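You operate a simulated robot arm through the tools that you are given. There is no shell and no other tool.

You are at the controls of a simulated two-armed robot. One attempt, no reset.

## Task
Knock the dent out of the silver lid on the round dolly.
Fine: light blows with the mallet, stop when it is flat; mallet back, lid to the green tray. Set down upright: mallet.

It is judged by the outcome, as a careful person would: the job done as asked, and still so three seconds after it is handed in. It fails if anything else is knocked over, pushed out of place, dropped, spilled or broken. A push-on lid holds only when it is set on centred and level and pressed home; a screw cap is set on level and turned clockwise until tight.

## Robot
Two 7-joint arms with two-finger grippers on one trunk that stands fixed in place. Base frame: the origin is at the foot of the trunk, x ahead of it, y to its left, z up. Units: m, rad, N and s.
The left shoulder is at [0.033, 0.167, 1.18], the right one opposite. With the tool pointing down near the work surface each hand reaches from about 0.26 to 0.72 m from the base axis, measured 20 degrees to its own side. Payload 2.45 kg a hand.
Tool frame (each hand has its own): the origin (TCP) lies between the finger pads and is the grasp point; the fingertips stand 0.026 m ahead of it; z points along the fingers, y is the line along which they close. The gripper opens to 0.096 m; its body begins 0.069 m behind the TCP.
Orientation is that of the tool frame in the base frame, as [roll, pitch, yaw] about the fixed x, y, z axes, in that order (R = Rz(yaw) Ry(pitch) Rx(roll)). With the fingers straight down and closing along the base's y, the tool's x points along the base's -x, its y along +y and its z along -z.

## Interface
- The arms move only by the tool play_rows. It takes "left_rows", "right_rows" or both (then of equal length, played together; a hand with none holds still); each is a list of rows, each a list of 3 entries, a list of its own where there are three numbers: the shift along the tool's x, y, z in units of 30 mm (1.0 is 30 mm), then the turn, a rotation vector about the tool's x, y, z in units of 4 degrees (1.0 is 4 degrees), then the finger opening in m, from 0 to 0.096. In form: [[[tx, ty, tz], [wx, wy, wz], gripper], ...]. A call has 1 to 20 rows; each row shifts and turns the commanded pose from where the row before left it, along the tool's axes as they then stand. A call with a number of a shift or a turn outside -1 to 1 is refused whole. A row lasts 0.2 s, in which the tool goes at most 0.05 m and 0.15 rad; a call with a longer step from one row to the next is refused whole, and so is a gripper value outside its range. A pose out of reach is approached as far as the arm can. The call stops where the force on the tool passes 40 N (or 10 N more than at its start, if that is more) or the arm is blocked; 0.2 s more then pass. The fingers move at their own pace (about 0.1199 m/s each) and stop on an object; they squeeze with about 37 N. The grip force told is the motor's: it shows also when the fingers shut on nothing. Time passes only in rows, and 0.2 s behind the last, so rows that do not move let the fingers close. The reply holds the time, the measured pose of the TCP, the force on the tool along the base axes, the opening and the grip force, in the units named above and with some noise, with the torque about the TCP (base axes, N m) and any sound that the robot's microphone picked up.
- Cameras (640 x 400 px; columns grow to the right, rows downward): "scene" is now at [0.0746, 0.0479, 1.655]; the picture's right is [0.54, -0.84, 0.00], its down [-0.64, -0.41, -0.65] and it looks along [0.55, 0.35, -0.76] (base axes); focal length 325 px, centre (320, 200). "left" rides on the left gripper at [0.082, -0.003, -0.098] in its tool frame; the picture's right is [0.04, 1.00, 0.00], its down [-0.73, 0.03, -0.68] and it looks along [-0.68, 0.03, 0.73] (tool axes); focal length 256 px, centre (320, 200). "right" rides on the right gripper at [0.082, 0.003, -0.098] in its tool frame; the picture's right is [-0.04, 1.00, 0.00], its down [-0.73, -0.03, -0.68] and it looks along [-0.68, -0.03, 0.73] (tool axes); focal length 256 px, centre (320, 200). There is no depth. A picture from a camera that has moved, and an enlarged one, comes with that camera's place and axes in the base frame and with its lens.
- grab_frame(camera): a new picture of that camera. It takes no simulated time.
- lift_body(by): moves the trunk up (or, below 0, down) by that many m; the arms and the scene camera ride with it, the base frame stays. It gives what a move gives, with no picture.
- aim_head(pan, tilt): turns the head with the scene camera to pan (to the left, within 2.094 rad either way) and tilt (down, from -0.506 to 1.204), counted from straight ahead of the robot (the tilt from the chest, where the trunk bows). It gives what a move gives.
- close_up(camera, box): a new picture of the part [left, top, right, bottom] of that camera's present view, enlarged. It takes no simulated time.
- sign_off(): hands the job in; it is judged then, once.

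Nothing tells you positions but the pictures and the camera data. Unless the task says otherwise, let go and move clear before handing in.

The tools are called after "Request:" as a command line: name --argument value ..., lists and objects as JSON in quotes. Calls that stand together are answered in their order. play_rows: Moves the arms, as the interface text tells. Its arguments: {"type":"object","properties":{"left_rows":{"type":"array","items":{"type":"array"}},"right_rows":{"type":"array","items":{"type":"array"}}},"required":[]} The other tools are called the same way: lift_body (by) moves the trunk up or down; aim_head (pan, tilt) turns the head that bears the scene camera; grab_frame (camera) takes a picture; close_up (camera, box) takes an enlarged picture of a part of a camera's view; sign_off () hands the job in.

At the start:

```text
time_s: 0.0
left_tcp_pos: [0.3589, 0.493, 1.202]
left_orientation: [3.14, 0.0, -3.14]
left_ft_force: [0.0, -0.8, 0.8]
left_torque: [-0.01, -0.04, 0.0]
left_width: 0.0961
left_grip_force: 0.1
right_tcp_pos: [0.4514, 0.046, 1.2848]
right_orientation: [3.141, 0.0, -3.141]
right_ft_force: [0.5, 0.4, -0.2]
right_torque: [-0.01, -0.07, -0.02]
right_width: 0.0962
right_grip_force: 0.0
trunk travel left (down, up): [-0.35, 0.217]
head pan, tilt (commanded): [0.574, 0.857]
```

scene: 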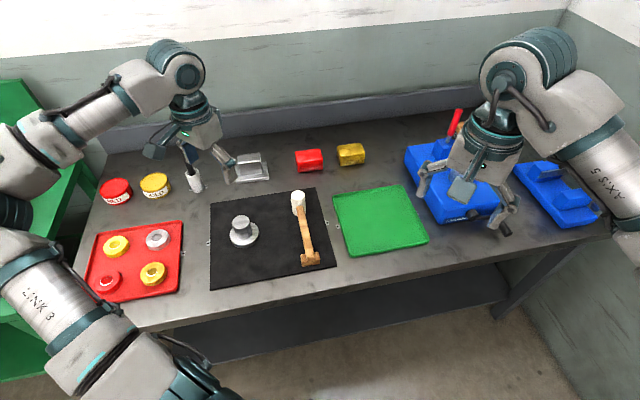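
right: 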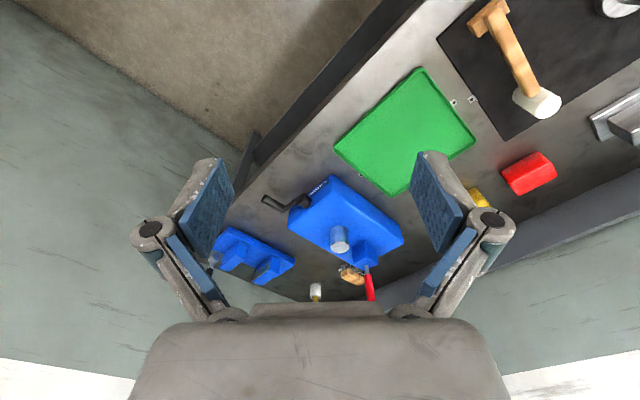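
left: 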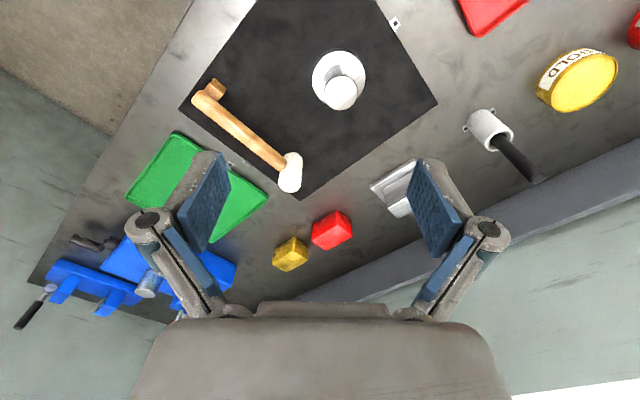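

I see a workbench with a black mat holding a round silver piece (a dolly with the lid on it) and a wooden mallet, and a green tray to the right of it. I'll look more closely before moving anything.

Request:
close_up --camera "scene" --box '[200, 170, 350, 290]'

Request:
close_up --camera "left" --box '[180, 20, 440, 210]'

Request:
close_up --camera "scene" --box '[80, 120, 400, 320]'

```text
3.33 times, centred on (275, 230) of scene
camera zoom: at [0.0746, 0.0479, 1.655], right [0.54, -0.84, 0.0], down [-0.64, -0.41, -0.65], along [0.55, 0.35, -0.76], focal length 1084 px, centre (470, 100)
```

zoom: 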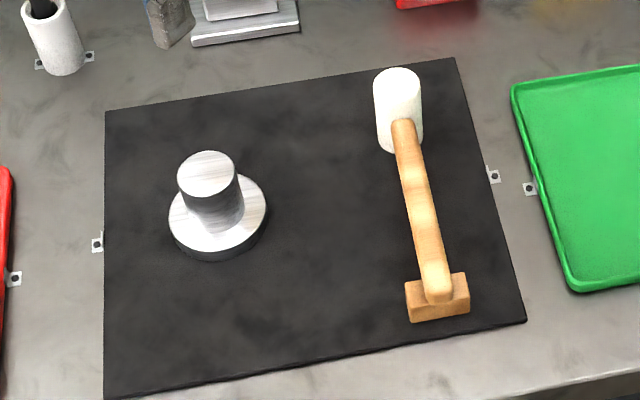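

```text
2.11 times, centred on (310, 115) of left
camera zoom: at [0.2764, 0.4889, 1.3002], right [-0.04, 1.0, 0.0], down [0.73, 0.03, 0.68], along [0.68, 0.03, -0.73], focal length 539 px, centre (341, 379)
```

zoom: 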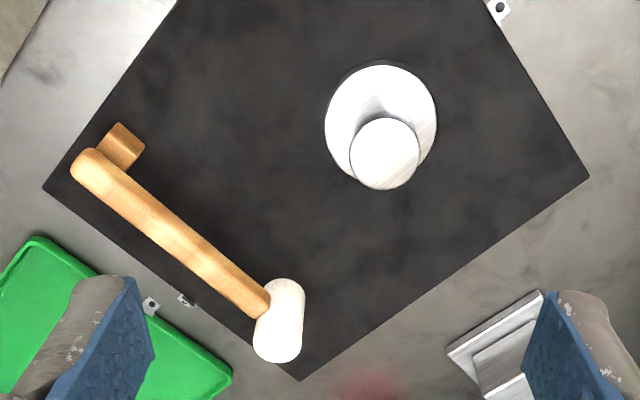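

```text
2.00 times, centred on (240, 220) of scene
camera zoom: at [0.0746, 0.0479, 1.655], right [0.54, -0.84, 0.0], down [-0.64, -0.41, -0.65], along [0.55, 0.35, -0.76], focal length 650 px, centre (480, 160)
```

zoom: 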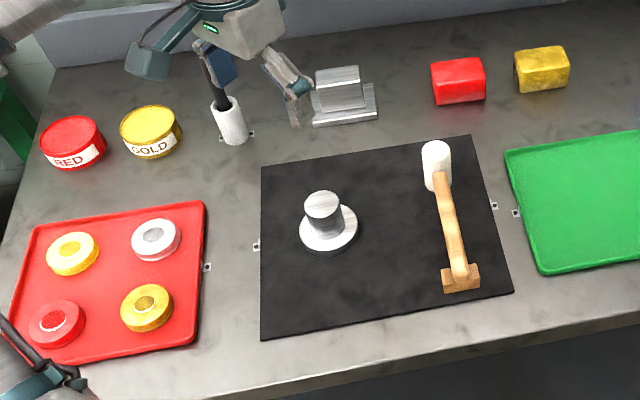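

The black mat seems to hold a bare round dolly (a post on a base) and the mallet. The silver lid looks to be on the red tray among the others, so I'll zoom in on those.

Request:
close_up --camera "scene" --box '[80, 210, 190, 310]'

Request:
close_up --camera "scene" --box '[170, 120, 290, 200]'

Request:
close_up --camera "scene" --box '[215, 200, 275, 260]'

Request:
close_up --camera "scene" --box '[270, 180, 350, 280]'

Request:
close_up --camera "scene" --box '[400, 100, 620, 250]'

```text
4.00 times, centred on (135, 260) of scene
camera zoom: at [0.0746, 0.0479, 1.655], right [0.54, -0.84, 0.0], down [-0.64, -0.41, -0.65], along [0.55, 0.35, -0.76], focal length 1301 px, centre (1060, -40)
```

zoom: 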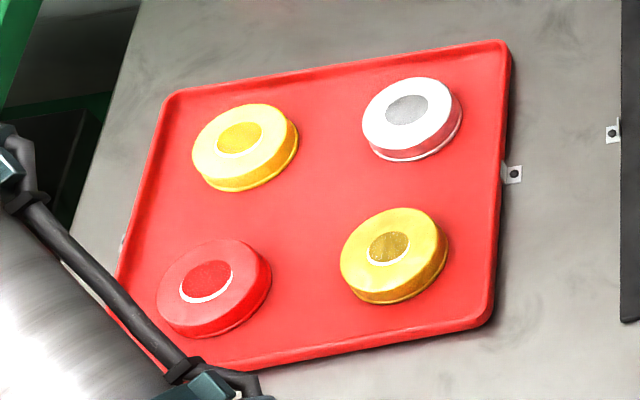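

```text
5.00 times, centred on (230, 160) of scene
camera zoom: at [0.0746, 0.0479, 1.655], right [0.54, -0.84, 0.0], down [-0.64, -0.41, -0.65], along [0.55, 0.35, -0.76], focal length 1626 px, centre (770, 400)
```

zoom: 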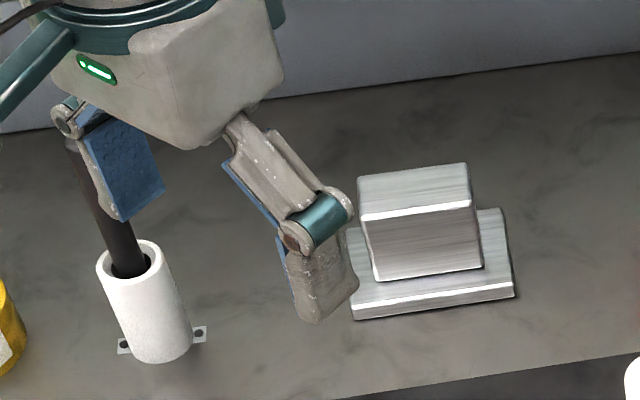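

```text
6.67 times, centred on (245, 230) of scene
camera zoom: at [0.0746, 0.0479, 1.655], right [0.54, -0.84, 0.0], down [-0.64, -0.41, -0.65], along [0.55, 0.35, -0.76], focal length 2168 px, centre (820, 0)
```

zoom: 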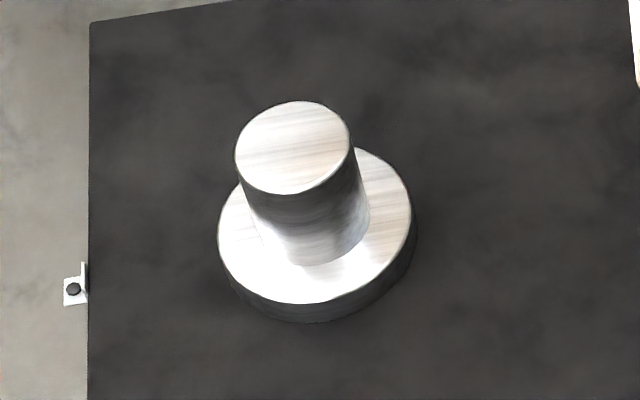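

```text
4.00 times, centred on (310, 230) of scene
camera zoom: at [0.0746, 0.0479, 1.655], right [0.54, -0.84, 0.0], down [-0.64, -0.41, -0.65], along [0.55, 0.35, -0.76], focal length 1301 px, centre (360, 80)
```

zoom: 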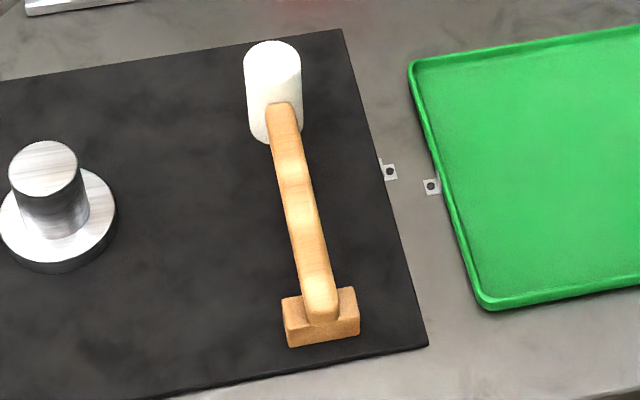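

```text
2.67 times, centred on (510, 175) of scene
camera zoom: at [0.0746, 0.0479, 1.655], right [0.54, -0.84, 0.0], down [-0.64, -0.41, -0.65], along [0.55, 0.35, -0.76], focal length 867 px, centre (-187, 267)
```

zoom: 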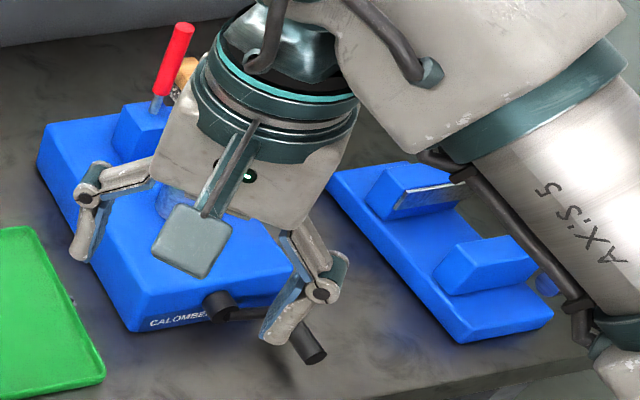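

The silver lid sits on the red tray, right rear spot. I'll zoom in on it to see which way the dent goes, and on the other items for comparison.

Request:
close_up --camera "scene" --box '[141, 226, 173, 246]'

Request:
close_up --camera "scene" --box '[136, 260, 168, 290]'

Request:
close_up --camera "scene" --box '[285, 185, 330, 275]'

```text
16.00 times, centred on (157, 236) of scene
camera zoom: at [0.0746, 0.0479, 1.655], right [0.54, -0.84, 0.0], down [-0.64, -0.41, -0.65], along [0.55, 0.35, -0.76], focal length 5204 px, centre (2928, -376)
```

zoom: 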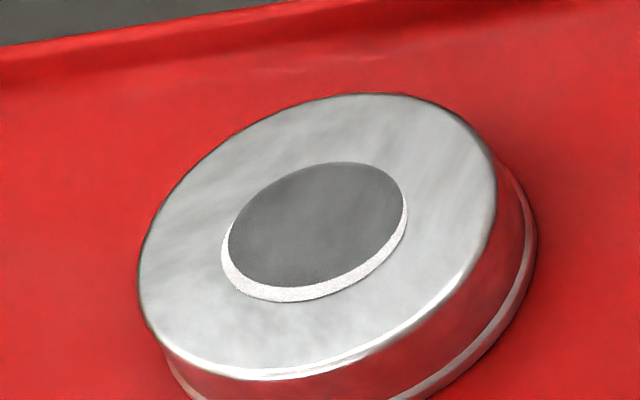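

```text
13.33 times, centred on (152, 275) of scene
camera zoom: at [0.0746, 0.0479, 1.655], right [0.54, -0.84, 0.0], down [-0.64, -0.41, -0.65], along [0.55, 0.35, -0.76], focal length 4337 px, centre (2560, -800)
```

zoom: 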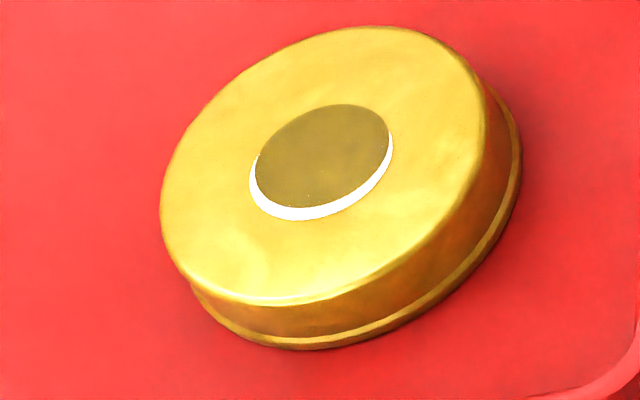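

```text
4.44 times, centred on (308, 230) of scene
camera zoom: at [0.0746, 0.0479, 1.655], right [0.54, -0.84, 0.0], down [-0.64, -0.41, -0.65], along [0.55, 0.35, -0.76], focal length 1446 px, centre (376, 67)
```

zoom: 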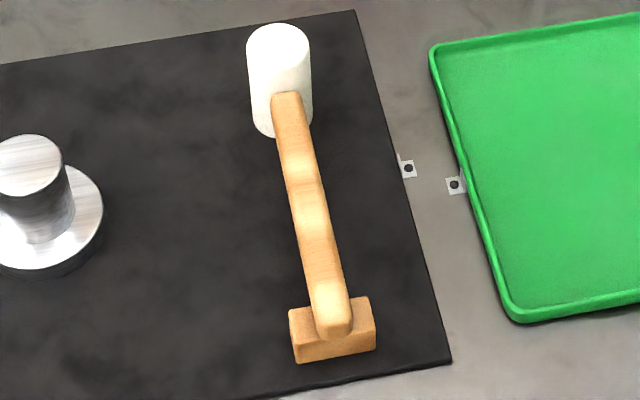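

The table is turned about 45° to my base. The lid is about 66 mm across at roughly (0.26, 0.716), and the dark centre spot may be a raised dent. I'll bring the left hand over to look from a steeper angle.

Request:
play_rows --left_rows '[[[0.65, 0.9, 0.45], [0, 0, 0], 0.096], [[0.65, 0.9, 0.45], [0, 0, 0], 0.096], [[0.65, 0.9, 0.45], [0, 0, 0], 0.096], [[0.65, 0.9, 0.45], [0, 0, 0], 0.096], [[0.65, 0.9, 0.45], [0, 0, 0], 0.096], [[0.65, 0.9, 0.45], [0, 0, 0], 0.096], [[0.65, 0.9, 0.45], [0, 0, 0], 0.096], [[0.65, 0.9, 0.45], [0, 0, 0], 0.096], [[0, 0, 0], [0, 0, 0], 0.096]]'

Request:
grab_frame --camera "left"

Request:
grab_frame --camera "scene"

```text
time_s: 2.0
left_tcp_pos: [0.1977, 0.7012, 1.0987]
left_orientation: [3.135, 0.002, 3.14]
left_ft_force: [-0.3, 0.6, 0.1]
left_torque: [0.04, -0.02, 0.01]
left_width: 0.0961
left_grip_force: 0.0
right_tcp_pos: [0.4491, 0.0365, 1.2878]
right_orientation: [3.135, 0.001, -3.141]
right_ft_force: [1.0, -0.5, -0.2]
right_torque: [0.03, 0.0, 0.0]
right_width: 0.096
right_grip_force: 0.2
trunk travel left (down, up): [-0.35, 0.217]
head pan, tilt (commanded): [0.574, 0.857]
```

```text
taken
camera left: at [0.1157, 0.6969, 1.1969], right [-0.04, 1.0, 0.01], down [0.73, 0.03, 0.68], along [0.68, 0.03, -0.73], focal length 256 px, centre (320, 200)
```

left: 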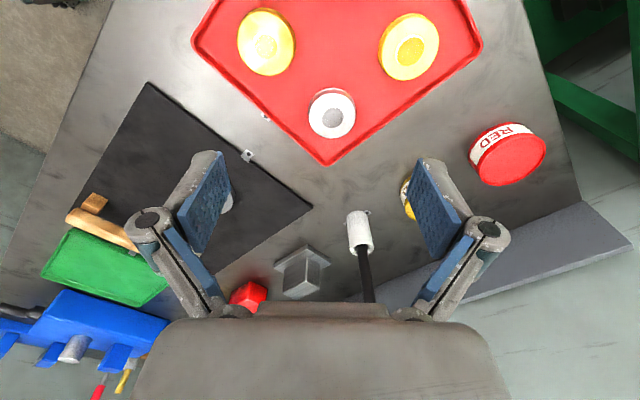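

```text
taken
camera scene: at [0.0735, 0.0441, 1.6551], right [0.54, -0.84, 0.0], down [-0.64, -0.41, -0.65], along [0.55, 0.35, -0.76], focal length 325 px, centre (320, 200)
```

scene: 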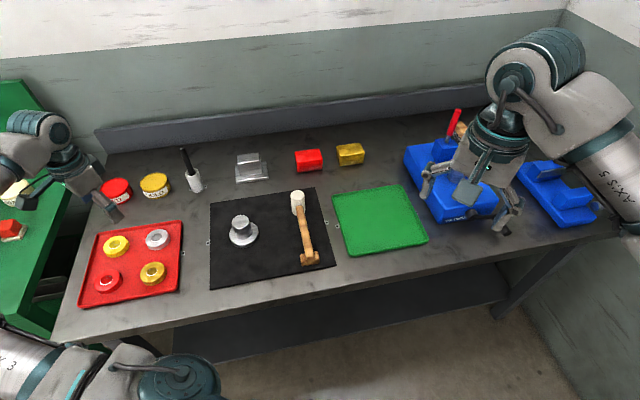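

The red tray is in view below the left hand. I'll enlarge the silver lid and the mallet from here.

Request:
close_up --camera "left" --box '[300, 85, 364, 145]'

Request:
close_up --camera "left" --box '[230, 0, 460, 160]'

Request:
close_up --camera "scene" --box '[270, 180, 340, 275]'

```text
6.67 times, centred on (332, 115) of left
camera zoom: at [0.1157, 0.6969, 1.1969], right [-0.04, 1.0, 0.01], down [0.73, 0.03, 0.68], along [0.68, 0.03, -0.73], focal length 1707 px, centre (240, 767)
```

zoom: 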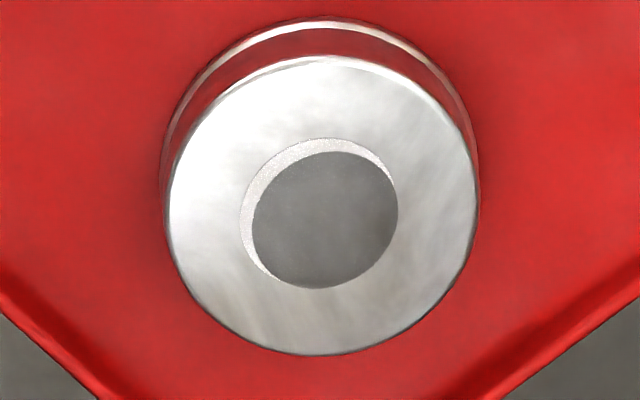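

```text
2.50 times, centred on (345, 80) of left
camera zoom: at [0.1157, 0.6969, 1.1969], right [-0.04, 1.0, 0.01], down [0.73, 0.03, 0.68], along [0.68, 0.03, -0.73], focal length 640 px, centre (258, 500)
```

zoom: 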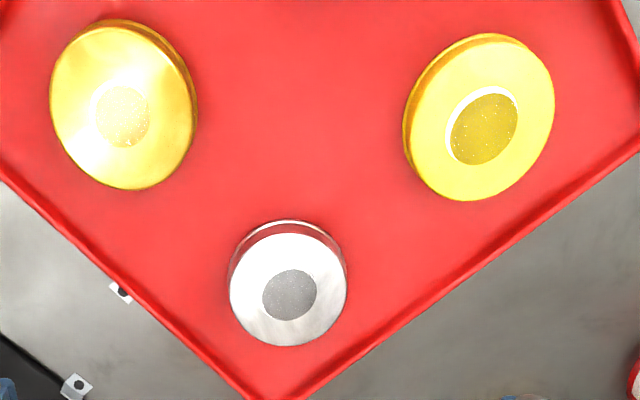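

```text
4.21 times, centred on (305, 228) of scene
camera zoom: at [0.0735, 0.0441, 1.6551], right [0.54, -0.84, 0.0], down [-0.64, -0.41, -0.65], along [0.55, 0.35, -0.76], focal length 1370 px, centre (383, 84)
```

zoom: 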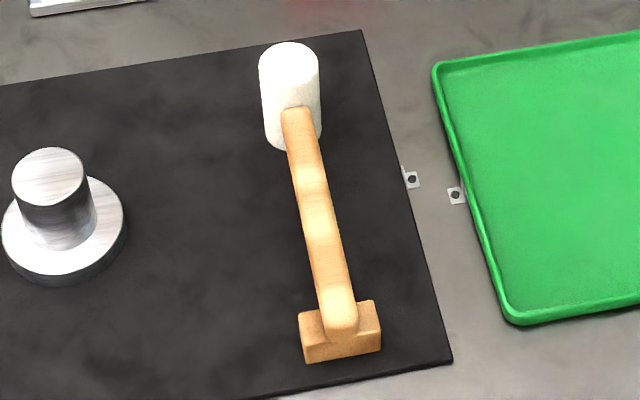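

Both views show the dark centre shifted the way a raised surface would be, so the dent stands up about 4–5 mm. The plan is to set the lid over the dolly post (top at about z 0.938, at (0.4085, 0.524)) and tap the dent down. First I'll move above the lid.

Request:
play_rows --left_rows '[[[-0.407, 0.117, 0.926], [0, 0, 0], 0.096], [[-0.407, 0.117, 0.926], [0, 0, 0], 0.096], [[-0.407, 0.117, 0.926], [0, 0, 0], 0.096], [[-0.407, 0.117, 0.926], [0, 0, 0], 0.096], [[-0.407, 0.117, 0.926], [0, 0, 0], 0.096], [[0, 0, 0], [0, 0, 0], 0.096]]'

Request:
grab_frame --camera "left"

Request:
close_up --camera "scene" --box '[70, 160, 230, 310]'

```text
time_s: 3.4
left_tcp_pos: [0.2588, 0.7261, 0.9554]
left_orientation: [3.141, 0.001, -3.139]
left_ft_force: [0.4, -0.2, -0.2]
left_torque: [0.02, -0.02, 0.02]
left_width: 0.0962
left_grip_force: 0.1
right_tcp_pos: [0.4469, 0.0448, 1.2865]
right_orientation: [3.141, 0.001, 3.141]
right_ft_force: [-0.5, -0.4, 0.2]
right_torque: [-0.01, 0.01, 0.01]
right_width: 0.0959
right_grip_force: 0.0
trunk travel left (down, up): [-0.35, 0.217]
head pan, tilt (commanded): [0.574, 0.857]
```

```text
taken
camera left: at [0.1765, 0.7228, 1.0538], right [-0.04, 1.0, 0.0], down [0.73, 0.03, 0.68], along [0.68, 0.03, -0.73], focal length 256 px, centre (320, 200)
```

left: 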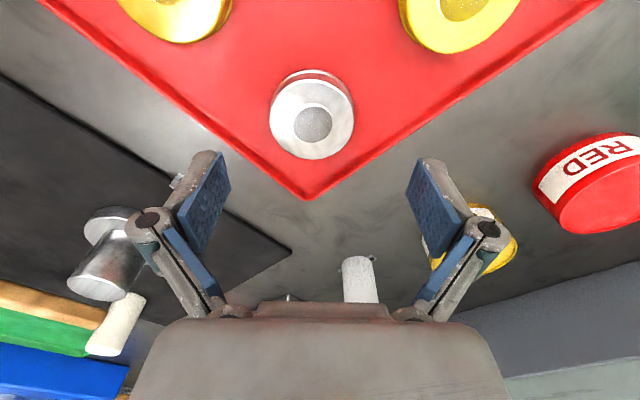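

```text
2.67 times, centred on (150, 235) of scene
camera zoom: at [0.0733, 0.0512, 1.655], right [0.54, -0.84, 0.0], down [-0.64, -0.41, -0.65], along [0.55, 0.35, -0.76], focal length 867 px, centre (773, 107)
```

zoom: 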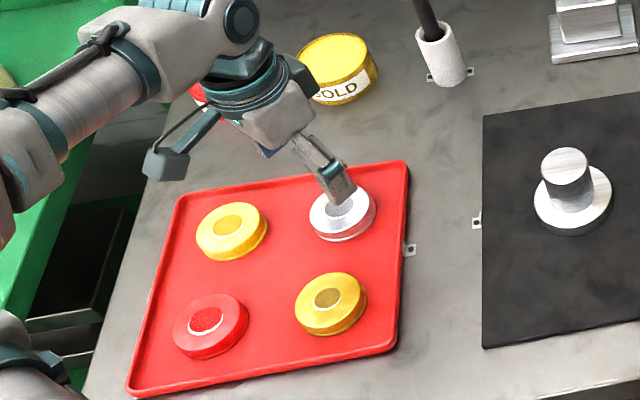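

I'm above the lid now. I'll let the sway settle and take a finer view to refine the lid centre before descending.

Request:
play_rows --left_rows '[[[0, 0, 0], [0, 0, 0], 0.096], [[0, 0, 0], [0, 0, 0], 0.096], [[0, 0, 0], [0, 0, 0], 0.096], [[0, 0, 0], [0, 0, 0], 0.096], [[0, 0, 0], [0, 0, 0], 0.096]]'

Request:
close_up --camera "left" --box '[248, 60, 376, 180]'

Request:
close_up --camera "scene" --box '[120, 200, 200, 260]'

```text
time_s: 4.6
left_tcp_pos: [0.2586, 0.7238, 0.9583]
left_orientation: [3.14, 0.0, -3.141]
left_ft_force: [0.0, 0.2, -0.7]
left_torque: [0.0, 0.02, 0.0]
left_width: 0.096
left_grip_force: 0.1
right_tcp_pos: [0.4483, 0.0412, 1.2873]
right_orientation: [3.137, 0.0, -3.141]
right_ft_force: [0.0, 0.0, 0.6]
right_torque: [0.02, 0.02, 0.0]
right_width: 0.0961
right_grip_force: 0.1
trunk travel left (down, up): [-0.35, 0.217]
head pan, tilt (commanded): [0.574, 0.857]
```

```text
3.33 times, centred on (312, 120) of left
camera zoom: at [0.1768, 0.7197, 1.0559], right [-0.04, 1.0, 0.0], down [0.73, 0.03, 0.68], along [0.68, 0.03, -0.73], focal length 853 px, centre (347, 467)
```

zoom: 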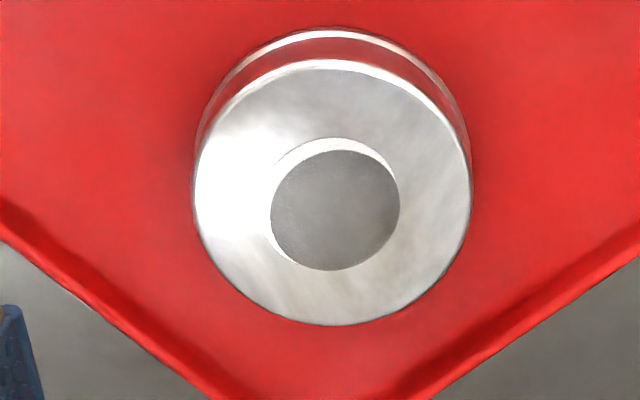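

```text
6.67 times, centred on (160, 230) of scene
camera zoom: at [0.0737, 0.0488, 1.655], right [0.54, -0.84, 0.0], down [-0.64, -0.41, -0.65], along [0.55, 0.35, -0.76], focal length 2168 px, centre (1387, 0)
```

zoom: 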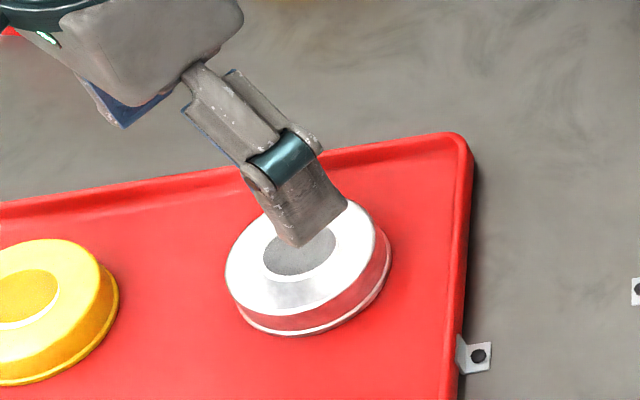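

The lid is about 58 mm across, centred near (0.257, 0.7205) with its top at about z 0.888. I'll lower onto it with the fingertips just above the tray floor, then close gently.

Request:
play_rows --left_rows '[[[0, -0.08, 0.5], [0, 0, 0], 0.09], [[0, 0, 0.5], [0, 0, 0], 0.09], [[0, 0, 0.45], [0, 0, 0], 0.09], [[0, 0, 0.35], [0, 0, 0], 0.09], [[0, 0, 0], [0, 0, 0], 0.09], [[0, 0, 0], [0, 0, 0], 0.09]]'

Request:
grab_frame --camera "left"

Request:
close_up --camera "scene" --box '[120, 200, 200, 260]'

```text
time_s: 6.0
left_tcp_pos: [0.2602, 0.7201, 0.9038]
left_orientation: [3.136, 0.002, -3.141]
left_ft_force: [-0.3, 0.0, 0.2]
left_torque: [0.0, -0.01, 0.0]
left_width: 0.09
left_grip_force: 0.0
right_tcp_pos: [0.448, 0.0413, 1.2868]
right_orientation: [3.138, 0.002, -3.141]
right_ft_force: [0.4, 0.7, 0.0]
right_torque: [0.04, 0.03, -0.02]
right_width: 0.0961
right_grip_force: 0.0
trunk travel left (down, up): [-0.35, 0.217]
head pan, tilt (commanded): [0.574, 0.857]
```

```text
taken
camera left: at [0.1782, 0.7166, 1.0027], right [-0.04, 1.0, 0.0], down [0.73, 0.03, 0.68], along [0.68, 0.03, -0.73], focal length 256 px, centre (320, 200)
```

left: 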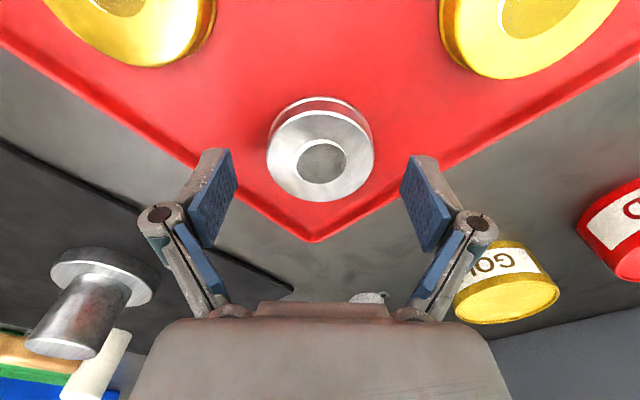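

```text
6.67 times, centred on (160, 230) of scene
camera zoom: at [0.0739, 0.0477, 1.655], right [0.54, -0.84, 0.0], down [-0.64, -0.41, -0.65], along [0.55, 0.35, -0.76], focal length 2168 px, centre (1387, 0)
```

zoom: 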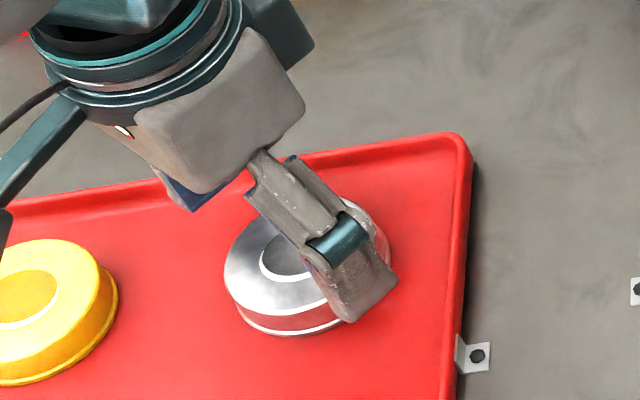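

The lid sits between the fingers, centred to about 2 mm. I'll nudge the hand and close on it.

Request:
play_rows --left_rows '[[[0.06, 0, 0], [0, 0, 0], 0.09], [[0, 0, 0], [0, 0, 0], 0.07], [[0, 0, 0], [0, 0, 0], 0.045], [[0, 0, 0], [0, 0, 0], 0.045], [[0, 0, 0], [0, 0, 0], 0.045]]'

Request:
grab_frame --camera "left"

```text
time_s: 7.2
left_tcp_pos: [0.2585, 0.7188, 0.905]
left_orientation: [3.138, 0.002, -3.14]
left_ft_force: [-1.6, 0.8, 19.4]
left_torque: [-0.74, 0.04, -0.06]
left_width: 0.0457
left_grip_force: 16.0
right_tcp_pos: [0.4479, 0.0382, 1.2887]
right_orientation: [3.139, 0.002, -3.141]
right_ft_force: [0.2, -0.2, 0.2]
right_torque: [-0.02, -0.01, -0.02]
right_width: 0.096
right_grip_force: 0.2
trunk travel left (down, up): [-0.35, 0.217]
head pan, tilt (commanded): [0.574, 0.857]
```

```text
taken
camera left: at [0.1759, 0.7154, 1.0035], right [-0.04, 1.0, 0.0], down [0.73, 0.03, 0.68], along [0.68, 0.03, -0.73], focal length 256 px, centre (320, 200)
```

left: 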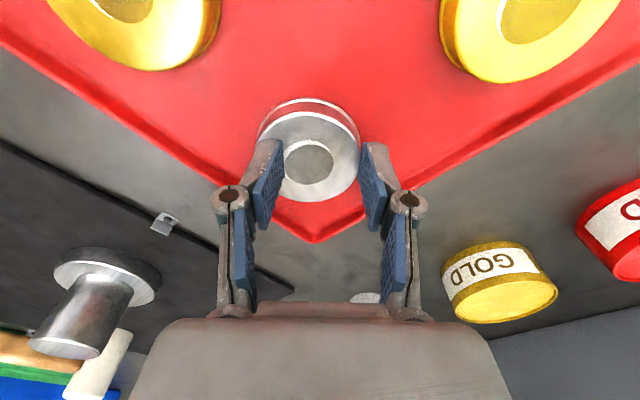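

The fingertips seem to have closed over the lid's top edge rather than around it (19 N upward), so the lid sits lower than I thought. I'll raise a little, reopen and recheck.

Request:
play_rows --left_rows '[[[0, 0, -0.3], [0, 0, 0], 0.05], [[0, 0, -0.3], [0, 0, 0], 0.09], [[0, 0, -0.2], [0, 0, 0], 0.09], [[0, 0, 0], [0, 0, 0], 0.09], [[0, 0, 0], [0, 0, 0], 0.09], [[0, 0, 0], [0, 0, 0], 0.09]]'

Request:
grab_frame --camera "left"

Request:
close_up --camera "scene" --box '[120, 200, 200, 260]'

Request:
close_up --camera "left" --box '[248, 60, 408, 180]'

```text
time_s: 8.6
left_tcp_pos: [0.2583, 0.72, 0.9265]
left_orientation: [3.141, 0.002, -3.139]
left_ft_force: [0.3, -0.8, 0.6]
left_torque: [-0.01, 0.02, 0.02]
left_width: 0.0904
left_grip_force: 0.0
right_tcp_pos: [0.4474, 0.0421, 1.2867]
right_orientation: [3.138, 0.0, 3.142]
right_ft_force: [-0.2, 0.3, 0.8]
right_torque: [-0.01, 0.02, -0.02]
right_width: 0.0961
right_grip_force: 0.0
trunk travel left (down, up): [-0.35, 0.217]
head pan, tilt (commanded): [0.574, 0.857]
```

```text
taken
camera left: at [0.1763, 0.7169, 1.0253], right [-0.04, 1.0, 0.0], down [0.73, 0.03, 0.68], along [0.68, 0.03, -0.73], focal length 256 px, centre (320, 200)
```

left: 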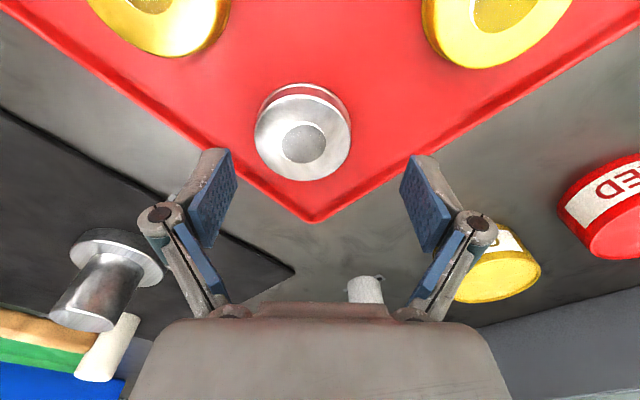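

```text
6.67 times, centred on (160, 230) of scene
camera zoom: at [0.0739, 0.0482, 1.655], right [0.54, -0.84, 0.0], down [-0.64, -0.41, -0.65], along [0.55, 0.35, -0.76], focal length 2168 px, centre (1387, 0)
```

zoom: 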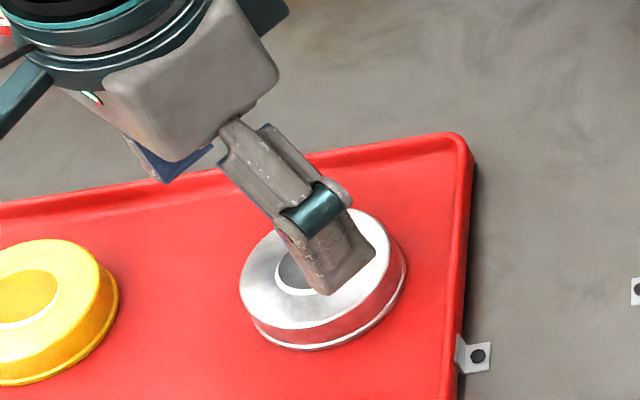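

```text
3.33 times, centred on (328, 120) of left
camera zoom: at [0.1763, 0.7169, 1.0253], right [-0.04, 1.0, 0.0], down [0.73, 0.03, 0.68], along [0.68, 0.03, -0.73], focal length 853 px, centre (293, 467)
```

zoom: 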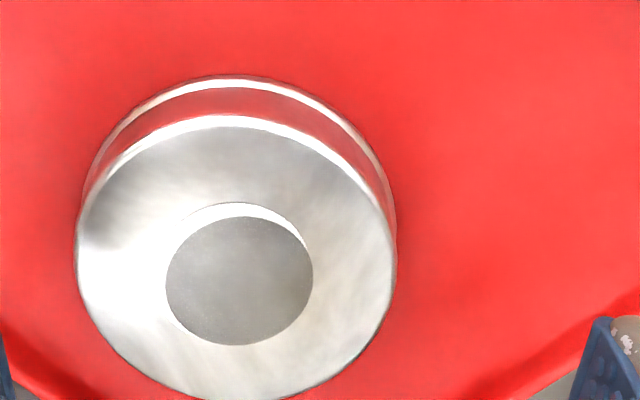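

The lid slid about 10 mm toward −y, so its centre is now about (0.257, 0.710). One finger rode over it, because the fingertips extend further as they close. I'll recentre and go about 10 mm deeper this time.

Request:
play_rows --left_rows '[[[0.03, -0.32, 0], [0, 0, 0], 0.085], [[0, 0, 0], [0, 0, 0], 0.085], [[0, 0, 0.35], [0, 0, 0], 0.085], [[0, 0, 0.35], [0, 0, 0], 0.085], [[0, 0, 0.25], [0, 0, 0], 0.085], [[0, 0, 0], [0, 0, 0], 0.085], [[0, 0, 0], [0, 0, 0], 0.085]]'

Request:
grab_frame --camera "left"

Request:
close_up --camera "scene" --box '[120, 200, 200, 260]'

```text
time_s: 10.2
left_tcp_pos: [0.2577, 0.7116, 0.8999]
left_orientation: [3.141, 0.0, -3.138]
left_ft_force: [-0.4, 0.0, 0.3]
left_torque: [0.02, 0.01, -0.01]
left_width: 0.0851
left_grip_force: 0.0
right_tcp_pos: [0.4488, 0.0408, 1.2869]
right_orientation: [3.138, -0.001, -3.139]
right_ft_force: [-0.4, 0.0, -0.3]
right_torque: [-0.02, 0.01, 0.03]
right_width: 0.096
right_grip_force: 0.2
trunk travel left (down, up): [-0.35, 0.217]
head pan, tilt (commanded): [0.574, 0.857]
```

```text
taken
camera left: at [0.1756, 0.7071, 0.9978], right [-0.04, 1.0, 0.0], down [0.73, 0.03, 0.68], along [0.68, 0.03, -0.73], focal length 256 px, centre (320, 200)
```

left: 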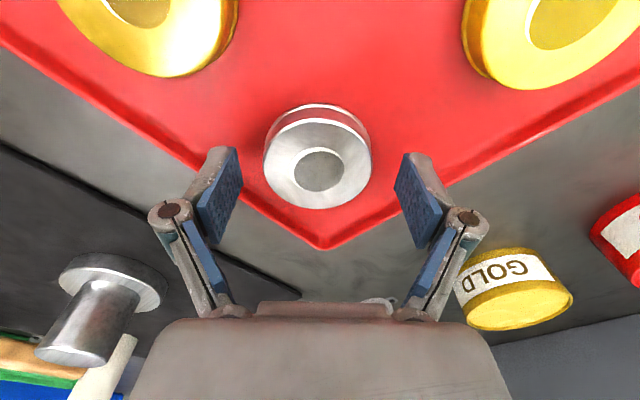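

```text
6.67 times, centred on (160, 230) of scene
camera zoom: at [0.0738, 0.0474, 1.655], right [0.54, -0.84, 0.0], down [-0.64, -0.41, -0.65], along [0.55, 0.35, -0.76], focal length 2168 px, centre (1387, 0)
```

zoom: 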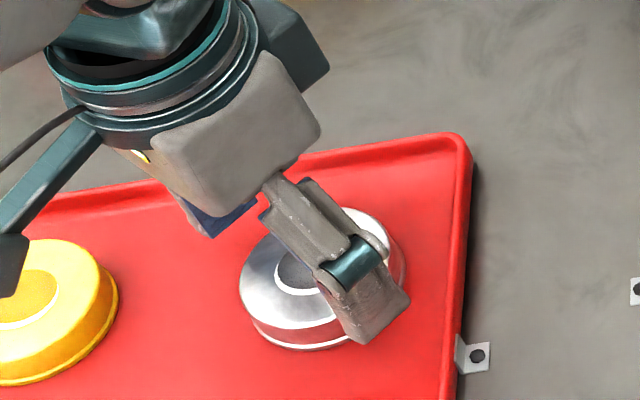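

The lid is well centred and there's no contact yet at z 0.900. I'll ease down in small steps, watching the force.

Request:
play_rows --left_rows '[[[0, 0, 0.1], [0, 0, 0], 0.08], [[0, 0, 0.1], [0, 0, 0], 0.08], [[0, 0, 0], [0, 0, 0], 0.08]]'

Request:
play_rows --left_rows '[[[0, -0.03, 0.1], [0, 0, 0], 0.072], [[0, 0, 0], [0, 0, 0], 0.072], [[0, 0, 0], [0, 0, 0], 0.072]]'

Request:
grab_frame --camera "left"

```text
time_s: 11.0
left_tcp_pos: [0.2583, 0.7104, 0.8927]
left_orientation: [3.14, 0.003, -3.14]
left_ft_force: [-0.5, 0.0, 0.4]
left_torque: [-0.01, 0.01, 0.0]
left_width: 0.0797
left_grip_force: 0.1
right_tcp_pos: [0.4484, 0.0417, 1.2864]
right_orientation: [3.138, 0.001, 3.141]
right_ft_force: [0.8, 0.2, 0.1]
right_torque: [0.0, -0.01, 0.0]
right_width: 0.096
right_grip_force: 0.1
trunk travel left (down, up): [-0.35, 0.217]
head pan, tilt (commanded): [0.574, 0.857]
```

```text
time_s: 11.8
left_tcp_pos: [0.2581, 0.7095, 0.8913]
left_orientation: [3.14, 0.002, -3.14]
left_ft_force: [0.3, 0.1, -0.3]
left_torque: [0.01, -0.01, 0.02]
left_width: 0.0718
left_grip_force: 0.0
right_tcp_pos: [0.4488, 0.0408, 1.2871]
right_orientation: [3.139, -0.002, 3.141]
right_ft_force: [0.5, 0.0, -0.3]
right_torque: [0.0, 0.0, -0.02]
right_width: 0.0959
right_grip_force: 0.1
trunk travel left (down, up): [-0.35, 0.217]
head pan, tilt (commanded): [0.574, 0.857]
```

```text
taken
camera left: at [0.1755, 0.7071, 0.9888], right [-0.04, 1.0, 0.0], down [0.73, 0.03, 0.68], along [0.68, 0.03, -0.73], focal length 256 px, centre (320, 200)
```

left: 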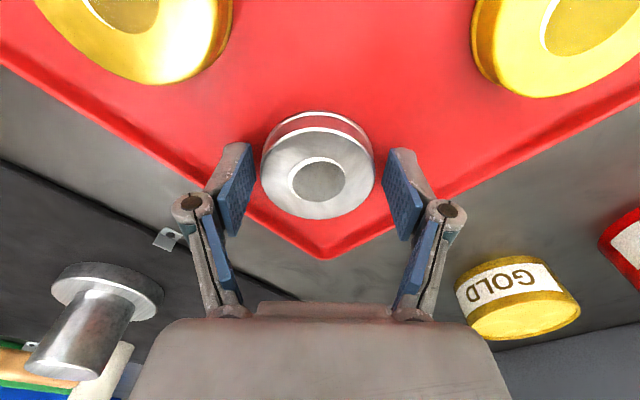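

The fingertips are now beside the lid with no contact below. Closing.

Request:
play_rows --left_rows '[[[0, 0, 0], [0, 0, 0], 0.064], [[0, 0, 0], [0, 0, 0], 0.058], [[0, 0, 0], [0, 0, 0], 0.05], [[0, 0, 0], [0, 0, 0], 0.05]]'

Request:
grab_frame --camera "left"

Request:
close_up --camera "scene" --box '[120, 200, 200, 260]'

```text
time_s: 12.8
left_tcp_pos: [0.2577, 0.7114, 0.8906]
left_orientation: [3.139, 0.002, -3.14]
left_ft_force: [1.6, 0.2, 1.4]
left_torque: [-0.04, 0.02, -0.01]
left_width: 0.0611
left_grip_force: 36.7
right_tcp_pos: [0.4474, 0.0413, 1.2871]
right_orientation: [3.137, 0.001, 3.141]
right_ft_force: [0.8, -0.5, 0.0]
right_torque: [0.01, 0.03, 0.02]
right_width: 0.0962
right_grip_force: 0.2
trunk travel left (down, up): [-0.35, 0.217]
head pan, tilt (commanded): [0.574, 0.857]
```

```text
taken
camera left: at [0.1755, 0.707, 0.989], right [-0.04, 1.0, 0.0], down [0.73, 0.03, 0.68], along [0.68, 0.03, -0.73], focal length 256 px, centre (320, 200)
```

left: 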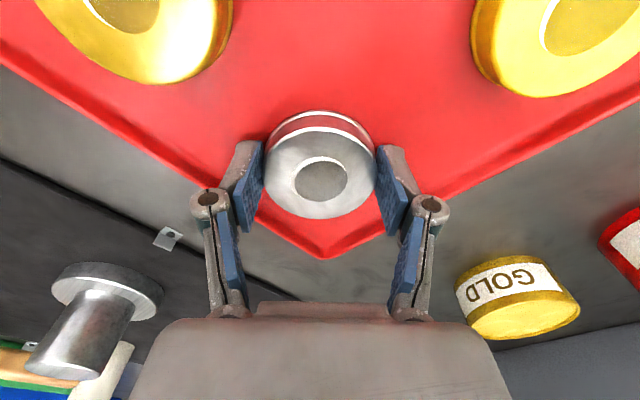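

```text
6.67 times, centred on (160, 230) of scene
camera zoom: at [0.0738, 0.0471, 1.655], right [0.54, -0.84, 0.0], down [-0.64, -0.41, -0.65], along [0.55, 0.35, -0.76], focal length 2168 px, centre (1387, 0)
```

zoom: 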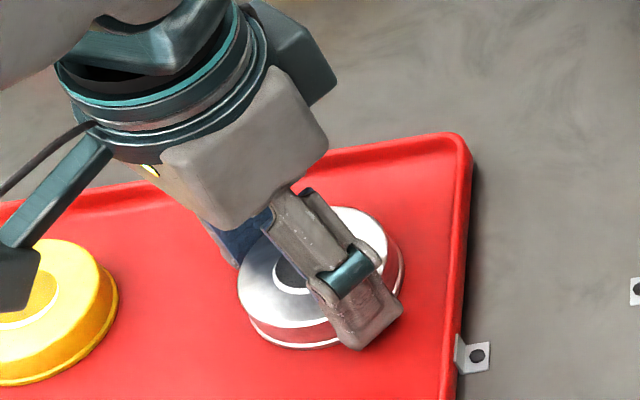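

The grip is solid: width 61 mm, 37 N. I'll lift straight up.

Request:
play_rows --left_rows '[[[0, 0, -0.3], [0, 0, 0], 0.05], [[0, 0, -0.6], [0, 0, 0], 0.05], [[0, 0, -0.9], [0, 0, 0], 0.05], [[0, 0, -0.9], [0, 0, 0], 0.05], [[0, 0, -0.9], [0, 0, 0], 0.05], [[0, 0, -0.8], [0, 0, 0], 0.05], [[0, 0, -0.3], [0, 0, 0], 0.05], [[0, 0, 0], [0, 0, 0], 0.05]]'

Request:
grab_frame --camera "left"

Request:
grab_frame --camera "scene"

```text
time_s: 14.6
left_tcp_pos: [0.2582, 0.7084, 1.0323]
left_orientation: [3.138, 0.003, -3.141]
left_ft_force: [0.3, -0.5, -1.1]
left_torque: [-0.02, 0.0, -0.02]
left_width: 0.0608
left_grip_force: 36.7
right_tcp_pos: [0.4474, 0.0419, 1.2876]
right_orientation: [3.138, 0.0, 3.141]
right_ft_force: [0.4, 0.6, -0.2]
right_torque: [-0.01, 0.0, 0.03]
right_width: 0.0962
right_grip_force: 0.0
trunk travel left (down, up): [-0.35, 0.217]
head pan, tilt (commanded): [0.574, 0.857]
```

```text
taken
camera left: at [0.1758, 0.7049, 1.1298], right [-0.04, 1.0, 0.0], down [0.73, 0.03, 0.68], along [0.68, 0.03, -0.73], focal length 256 px, centre (320, 200)
```

left: 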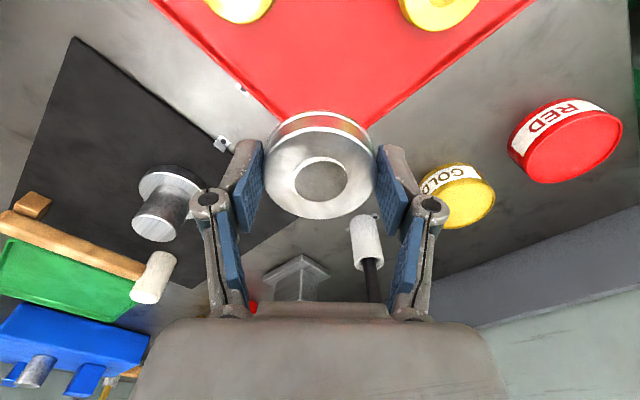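

```text
taken
camera scene: at [0.0738, 0.0474, 1.655], right [0.54, -0.84, 0.0], down [-0.64, -0.41, -0.65], along [0.55, 0.35, -0.76], focal length 325 px, centre (320, 200)
```

scene: 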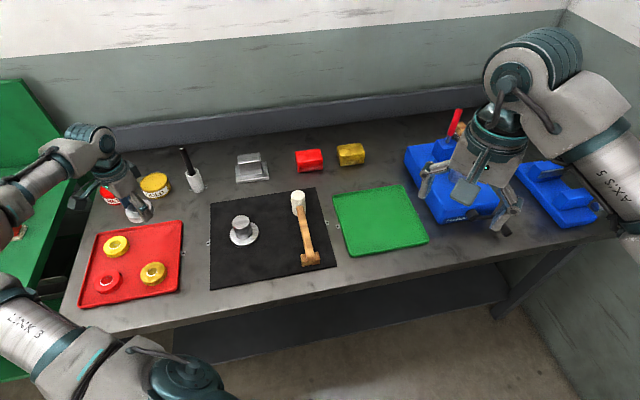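

The lid is in hand and level. I'll check its exact place in the gripper, then move above the dolly.

Request:
close_up --camera "left" --box '[240, 100, 400, 225]'

Request:
play_rows --left_rows '[[[-0.5, -0.62, 0], [0, 0, 0], 0.05], [[-0.5, -0.62, 0], [0, 0, 0], 0.05], [[-0.5, -0.62, 0], [0, 0, 0], 0.05], [[-0.5, -0.62, 0], [0, 0, 0], 0.05], [[-0.5, -0.62, 0], [0, 0, 0], 0.05], [[-0.5, -0.62, 0], [0, 0, 0], 0.05], [[-0.5, -0.62, 0], [0, 0, 0], 0.05], [[-0.5, -0.62, 0], [0, 0, 0], 0.05], [[-0.5, -0.62, 0], [0, 0, 0], 0.05], [[-0.5, -0.6, 0], [0, 0, 0], 0.05], [[0, 0, 0], [0, 0, 0], 0.05], [[0, 0, 0], [0, 0, 0], 0.05], [[0, 0, 0], [0, 0, 0], 0.05]]'

Request:
grab_frame --camera "left"

Request:
close_up --camera "scene" --box '[195, 180, 285, 270]'

```text
3.20 times, centred on (320, 162) of left
camera zoom: at [0.1758, 0.7049, 1.1298], right [-0.04, 1.0, 0.0], down [0.73, 0.03, 0.68], along [0.68, 0.03, -0.73], focal length 819 px, centre (320, 320)
```

zoom: 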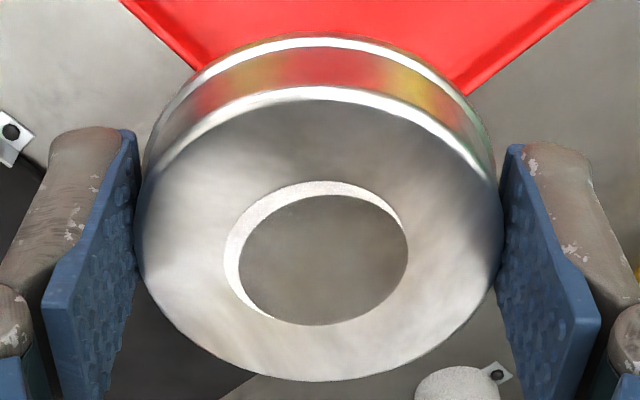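

```text
time_s: 17.4
left_tcp_pos: [0.4083, 0.5247, 1.0304]
left_orientation: [3.139, 0.003, -3.14]
left_ft_force: [-0.6, -1.1, -0.5]
left_torque: [0.0, -0.01, 0.01]
left_width: 0.0609
left_grip_force: 37.4
right_tcp_pos: [0.4486, 0.0412, 1.2874]
right_orientation: [3.138, 0.0, 3.141]
right_ft_force: [0.4, 0.2, -0.1]
right_torque: [0.02, 0.01, 0.0]
right_width: 0.0962
right_grip_force: 0.0
trunk travel left (down, up): [-0.35, 0.217]
head pan, tilt (commanded): [0.574, 0.857]
```

```text
taken
camera left: at [0.3269, 0.5194, 1.1286], right [-0.04, 1.0, 0.0], down [0.73, 0.03, 0.68], along [0.68, 0.03, -0.73], focal length 256 px, centre (320, 200)
```

left: 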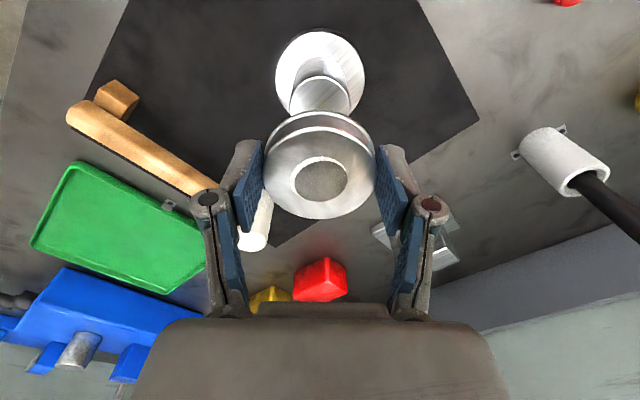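

```text
4.44 times, centred on (240, 225) of scene
camera zoom: at [0.0755, 0.0463, 1.6549], right [0.54, -0.84, 0.0], down [-0.64, -0.41, -0.65], along [0.55, 0.35, -0.76], focal length 1446 px, centre (676, 89)
```

zoom: 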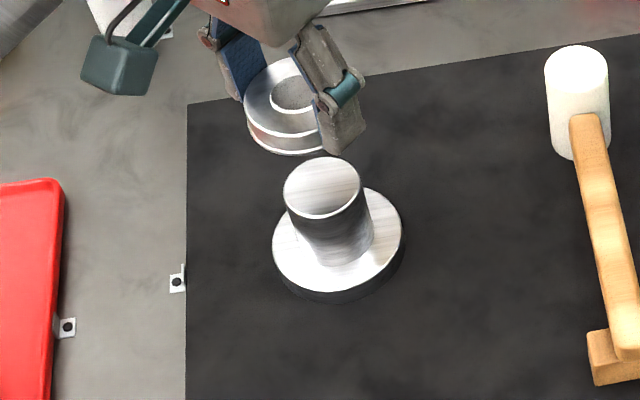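

The lid is centred over the dolly to within 1–2 mm. I'll lower until the rim is just above the post top and check alignment.

Request:
play_rows --left_rows '[[[0.03, -0.04, 0.4], [0, 0, 0], 0.05], [[0, 0, 0.6], [0, 0, 0], 0.05], [[0, 0, 0.6], [0, 0, 0], 0.05], [[0, 0, 0.35], [0, 0, 0], 0.05], [[0, 0, 0], [0, 0, 0], 0.05], [[0, 0, 0], [0, 0, 0], 0.05], [[0, 0, 0], [0, 0, 0], 0.05]]'

Request:
grab_frame --camera "left"

Request:
close_up --camera "scene" --box '[210, 190, 270, 250]'

Request:
grab_frame --camera "right"

```text
time_s: 19.0
left_tcp_pos: [0.4089, 0.5227, 0.971]
left_orientation: [3.139, 0.003, -3.14]
left_ft_force: [0.3, 0.3, 0.3]
left_torque: [0.01, 0.03, 0.01]
left_width: 0.061
left_grip_force: 36.9
right_tcp_pos: [0.4484, 0.0408, 1.288]
right_orientation: [3.138, 0.001, -3.141]
right_ft_force: [-0.4, 0.2, -0.3]
right_torque: [-0.03, 0.02, -0.03]
right_width: 0.0961
right_grip_force: 0.0
trunk travel left (down, up): [-0.35, 0.217]
head pan, tilt (commanded): [0.574, 0.857]
```

```text
taken
camera left: at [0.3257, 0.5188, 1.0693], right [-0.04, 1.0, 0.0], down [0.73, 0.03, 0.68], along [0.68, 0.03, -0.73], focal length 256 px, centre (320, 200)
```

left: 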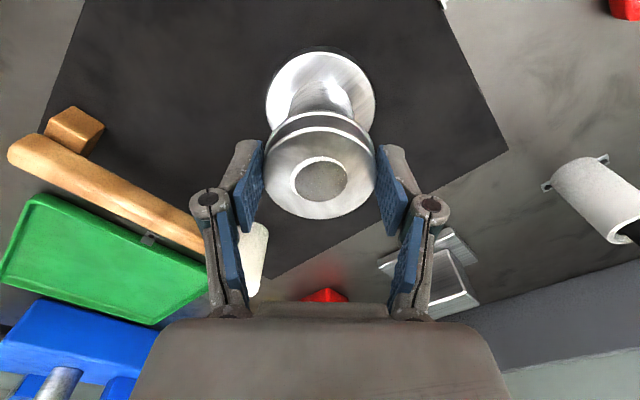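

```text
6.67 times, centred on (240, 220) of scene
camera zoom: at [0.075, 0.0464, 1.655], right [0.54, -0.84, 0.0], down [-0.64, -0.41, -0.65], along [0.55, 0.35, -0.76], focal length 2168 px, centre (853, 67)
```

zoom: 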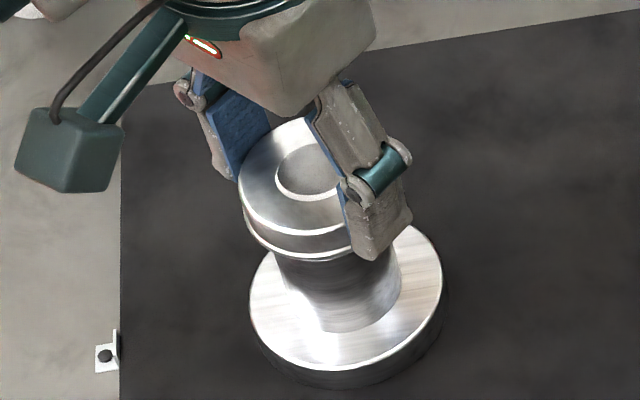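

```text
taken
camera right: at [0.3671, 0.0447, 1.3856], right [0.04, 1.0, 0.0], down [0.73, -0.03, 0.68], along [0.68, -0.02, -0.73], focal length 256 px, centre (320, 200)
```

right: 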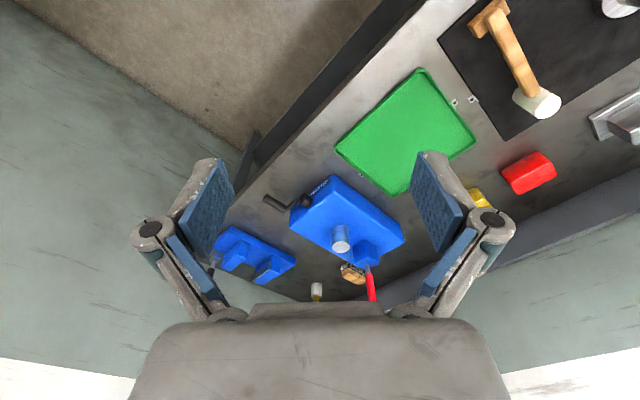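

Alignment looks good in both views. I'll lower slowly onto the post, watching for contact.

Request:
play_rows --left_rows '[[[0, 0, 0.12], [0, 0, 0], 0.05], [[0, 0, 0.12], [0, 0, 0], 0.05], [[0, 0, 0.12], [0, 0, 0], 0.05], [[0, 0, 0.12], [0, 0, 0], 0.05], [[0, 0, 0.12], [0, 0, 0], 0.05], [[0, 0, 0], [0, 0, 0], 0.05]]'

Request:
close_up --camera "scene" --box '[210, 190, 270, 250]'

```text
time_s: 20.4
left_tcp_pos: [0.408, 0.5217, 0.9537]
left_orientation: [3.139, 0.002, -3.14]
left_ft_force: [-0.1, -1.1, -0.7]
left_torque: [-0.02, 0.0, -0.02]
left_width: 0.0605
left_grip_force: 37.6
right_tcp_pos: [0.4488, 0.0413, 1.2874]
right_orientation: [3.137, 0.001, -3.141]
right_ft_force: [0.0, 0.1, 0.3]
right_torque: [0.01, 0.01, 0.0]
right_width: 0.0958
right_grip_force: 0.1
trunk travel left (down, up): [-0.35, 0.217]
head pan, tilt (commanded): [0.574, 0.857]
```

```text
6.67 times, centred on (240, 220) of scene
camera zoom: at [0.0749, 0.0464, 1.655], right [0.54, -0.84, 0.0], down [-0.64, -0.41, -0.65], along [0.55, 0.35, -0.76], focal length 2168 px, centre (853, 67)
```

zoom: 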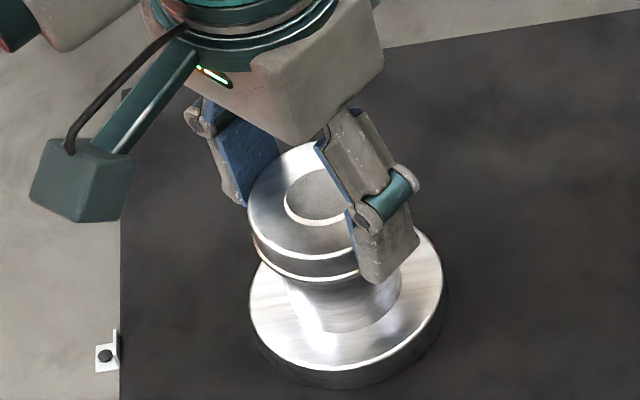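

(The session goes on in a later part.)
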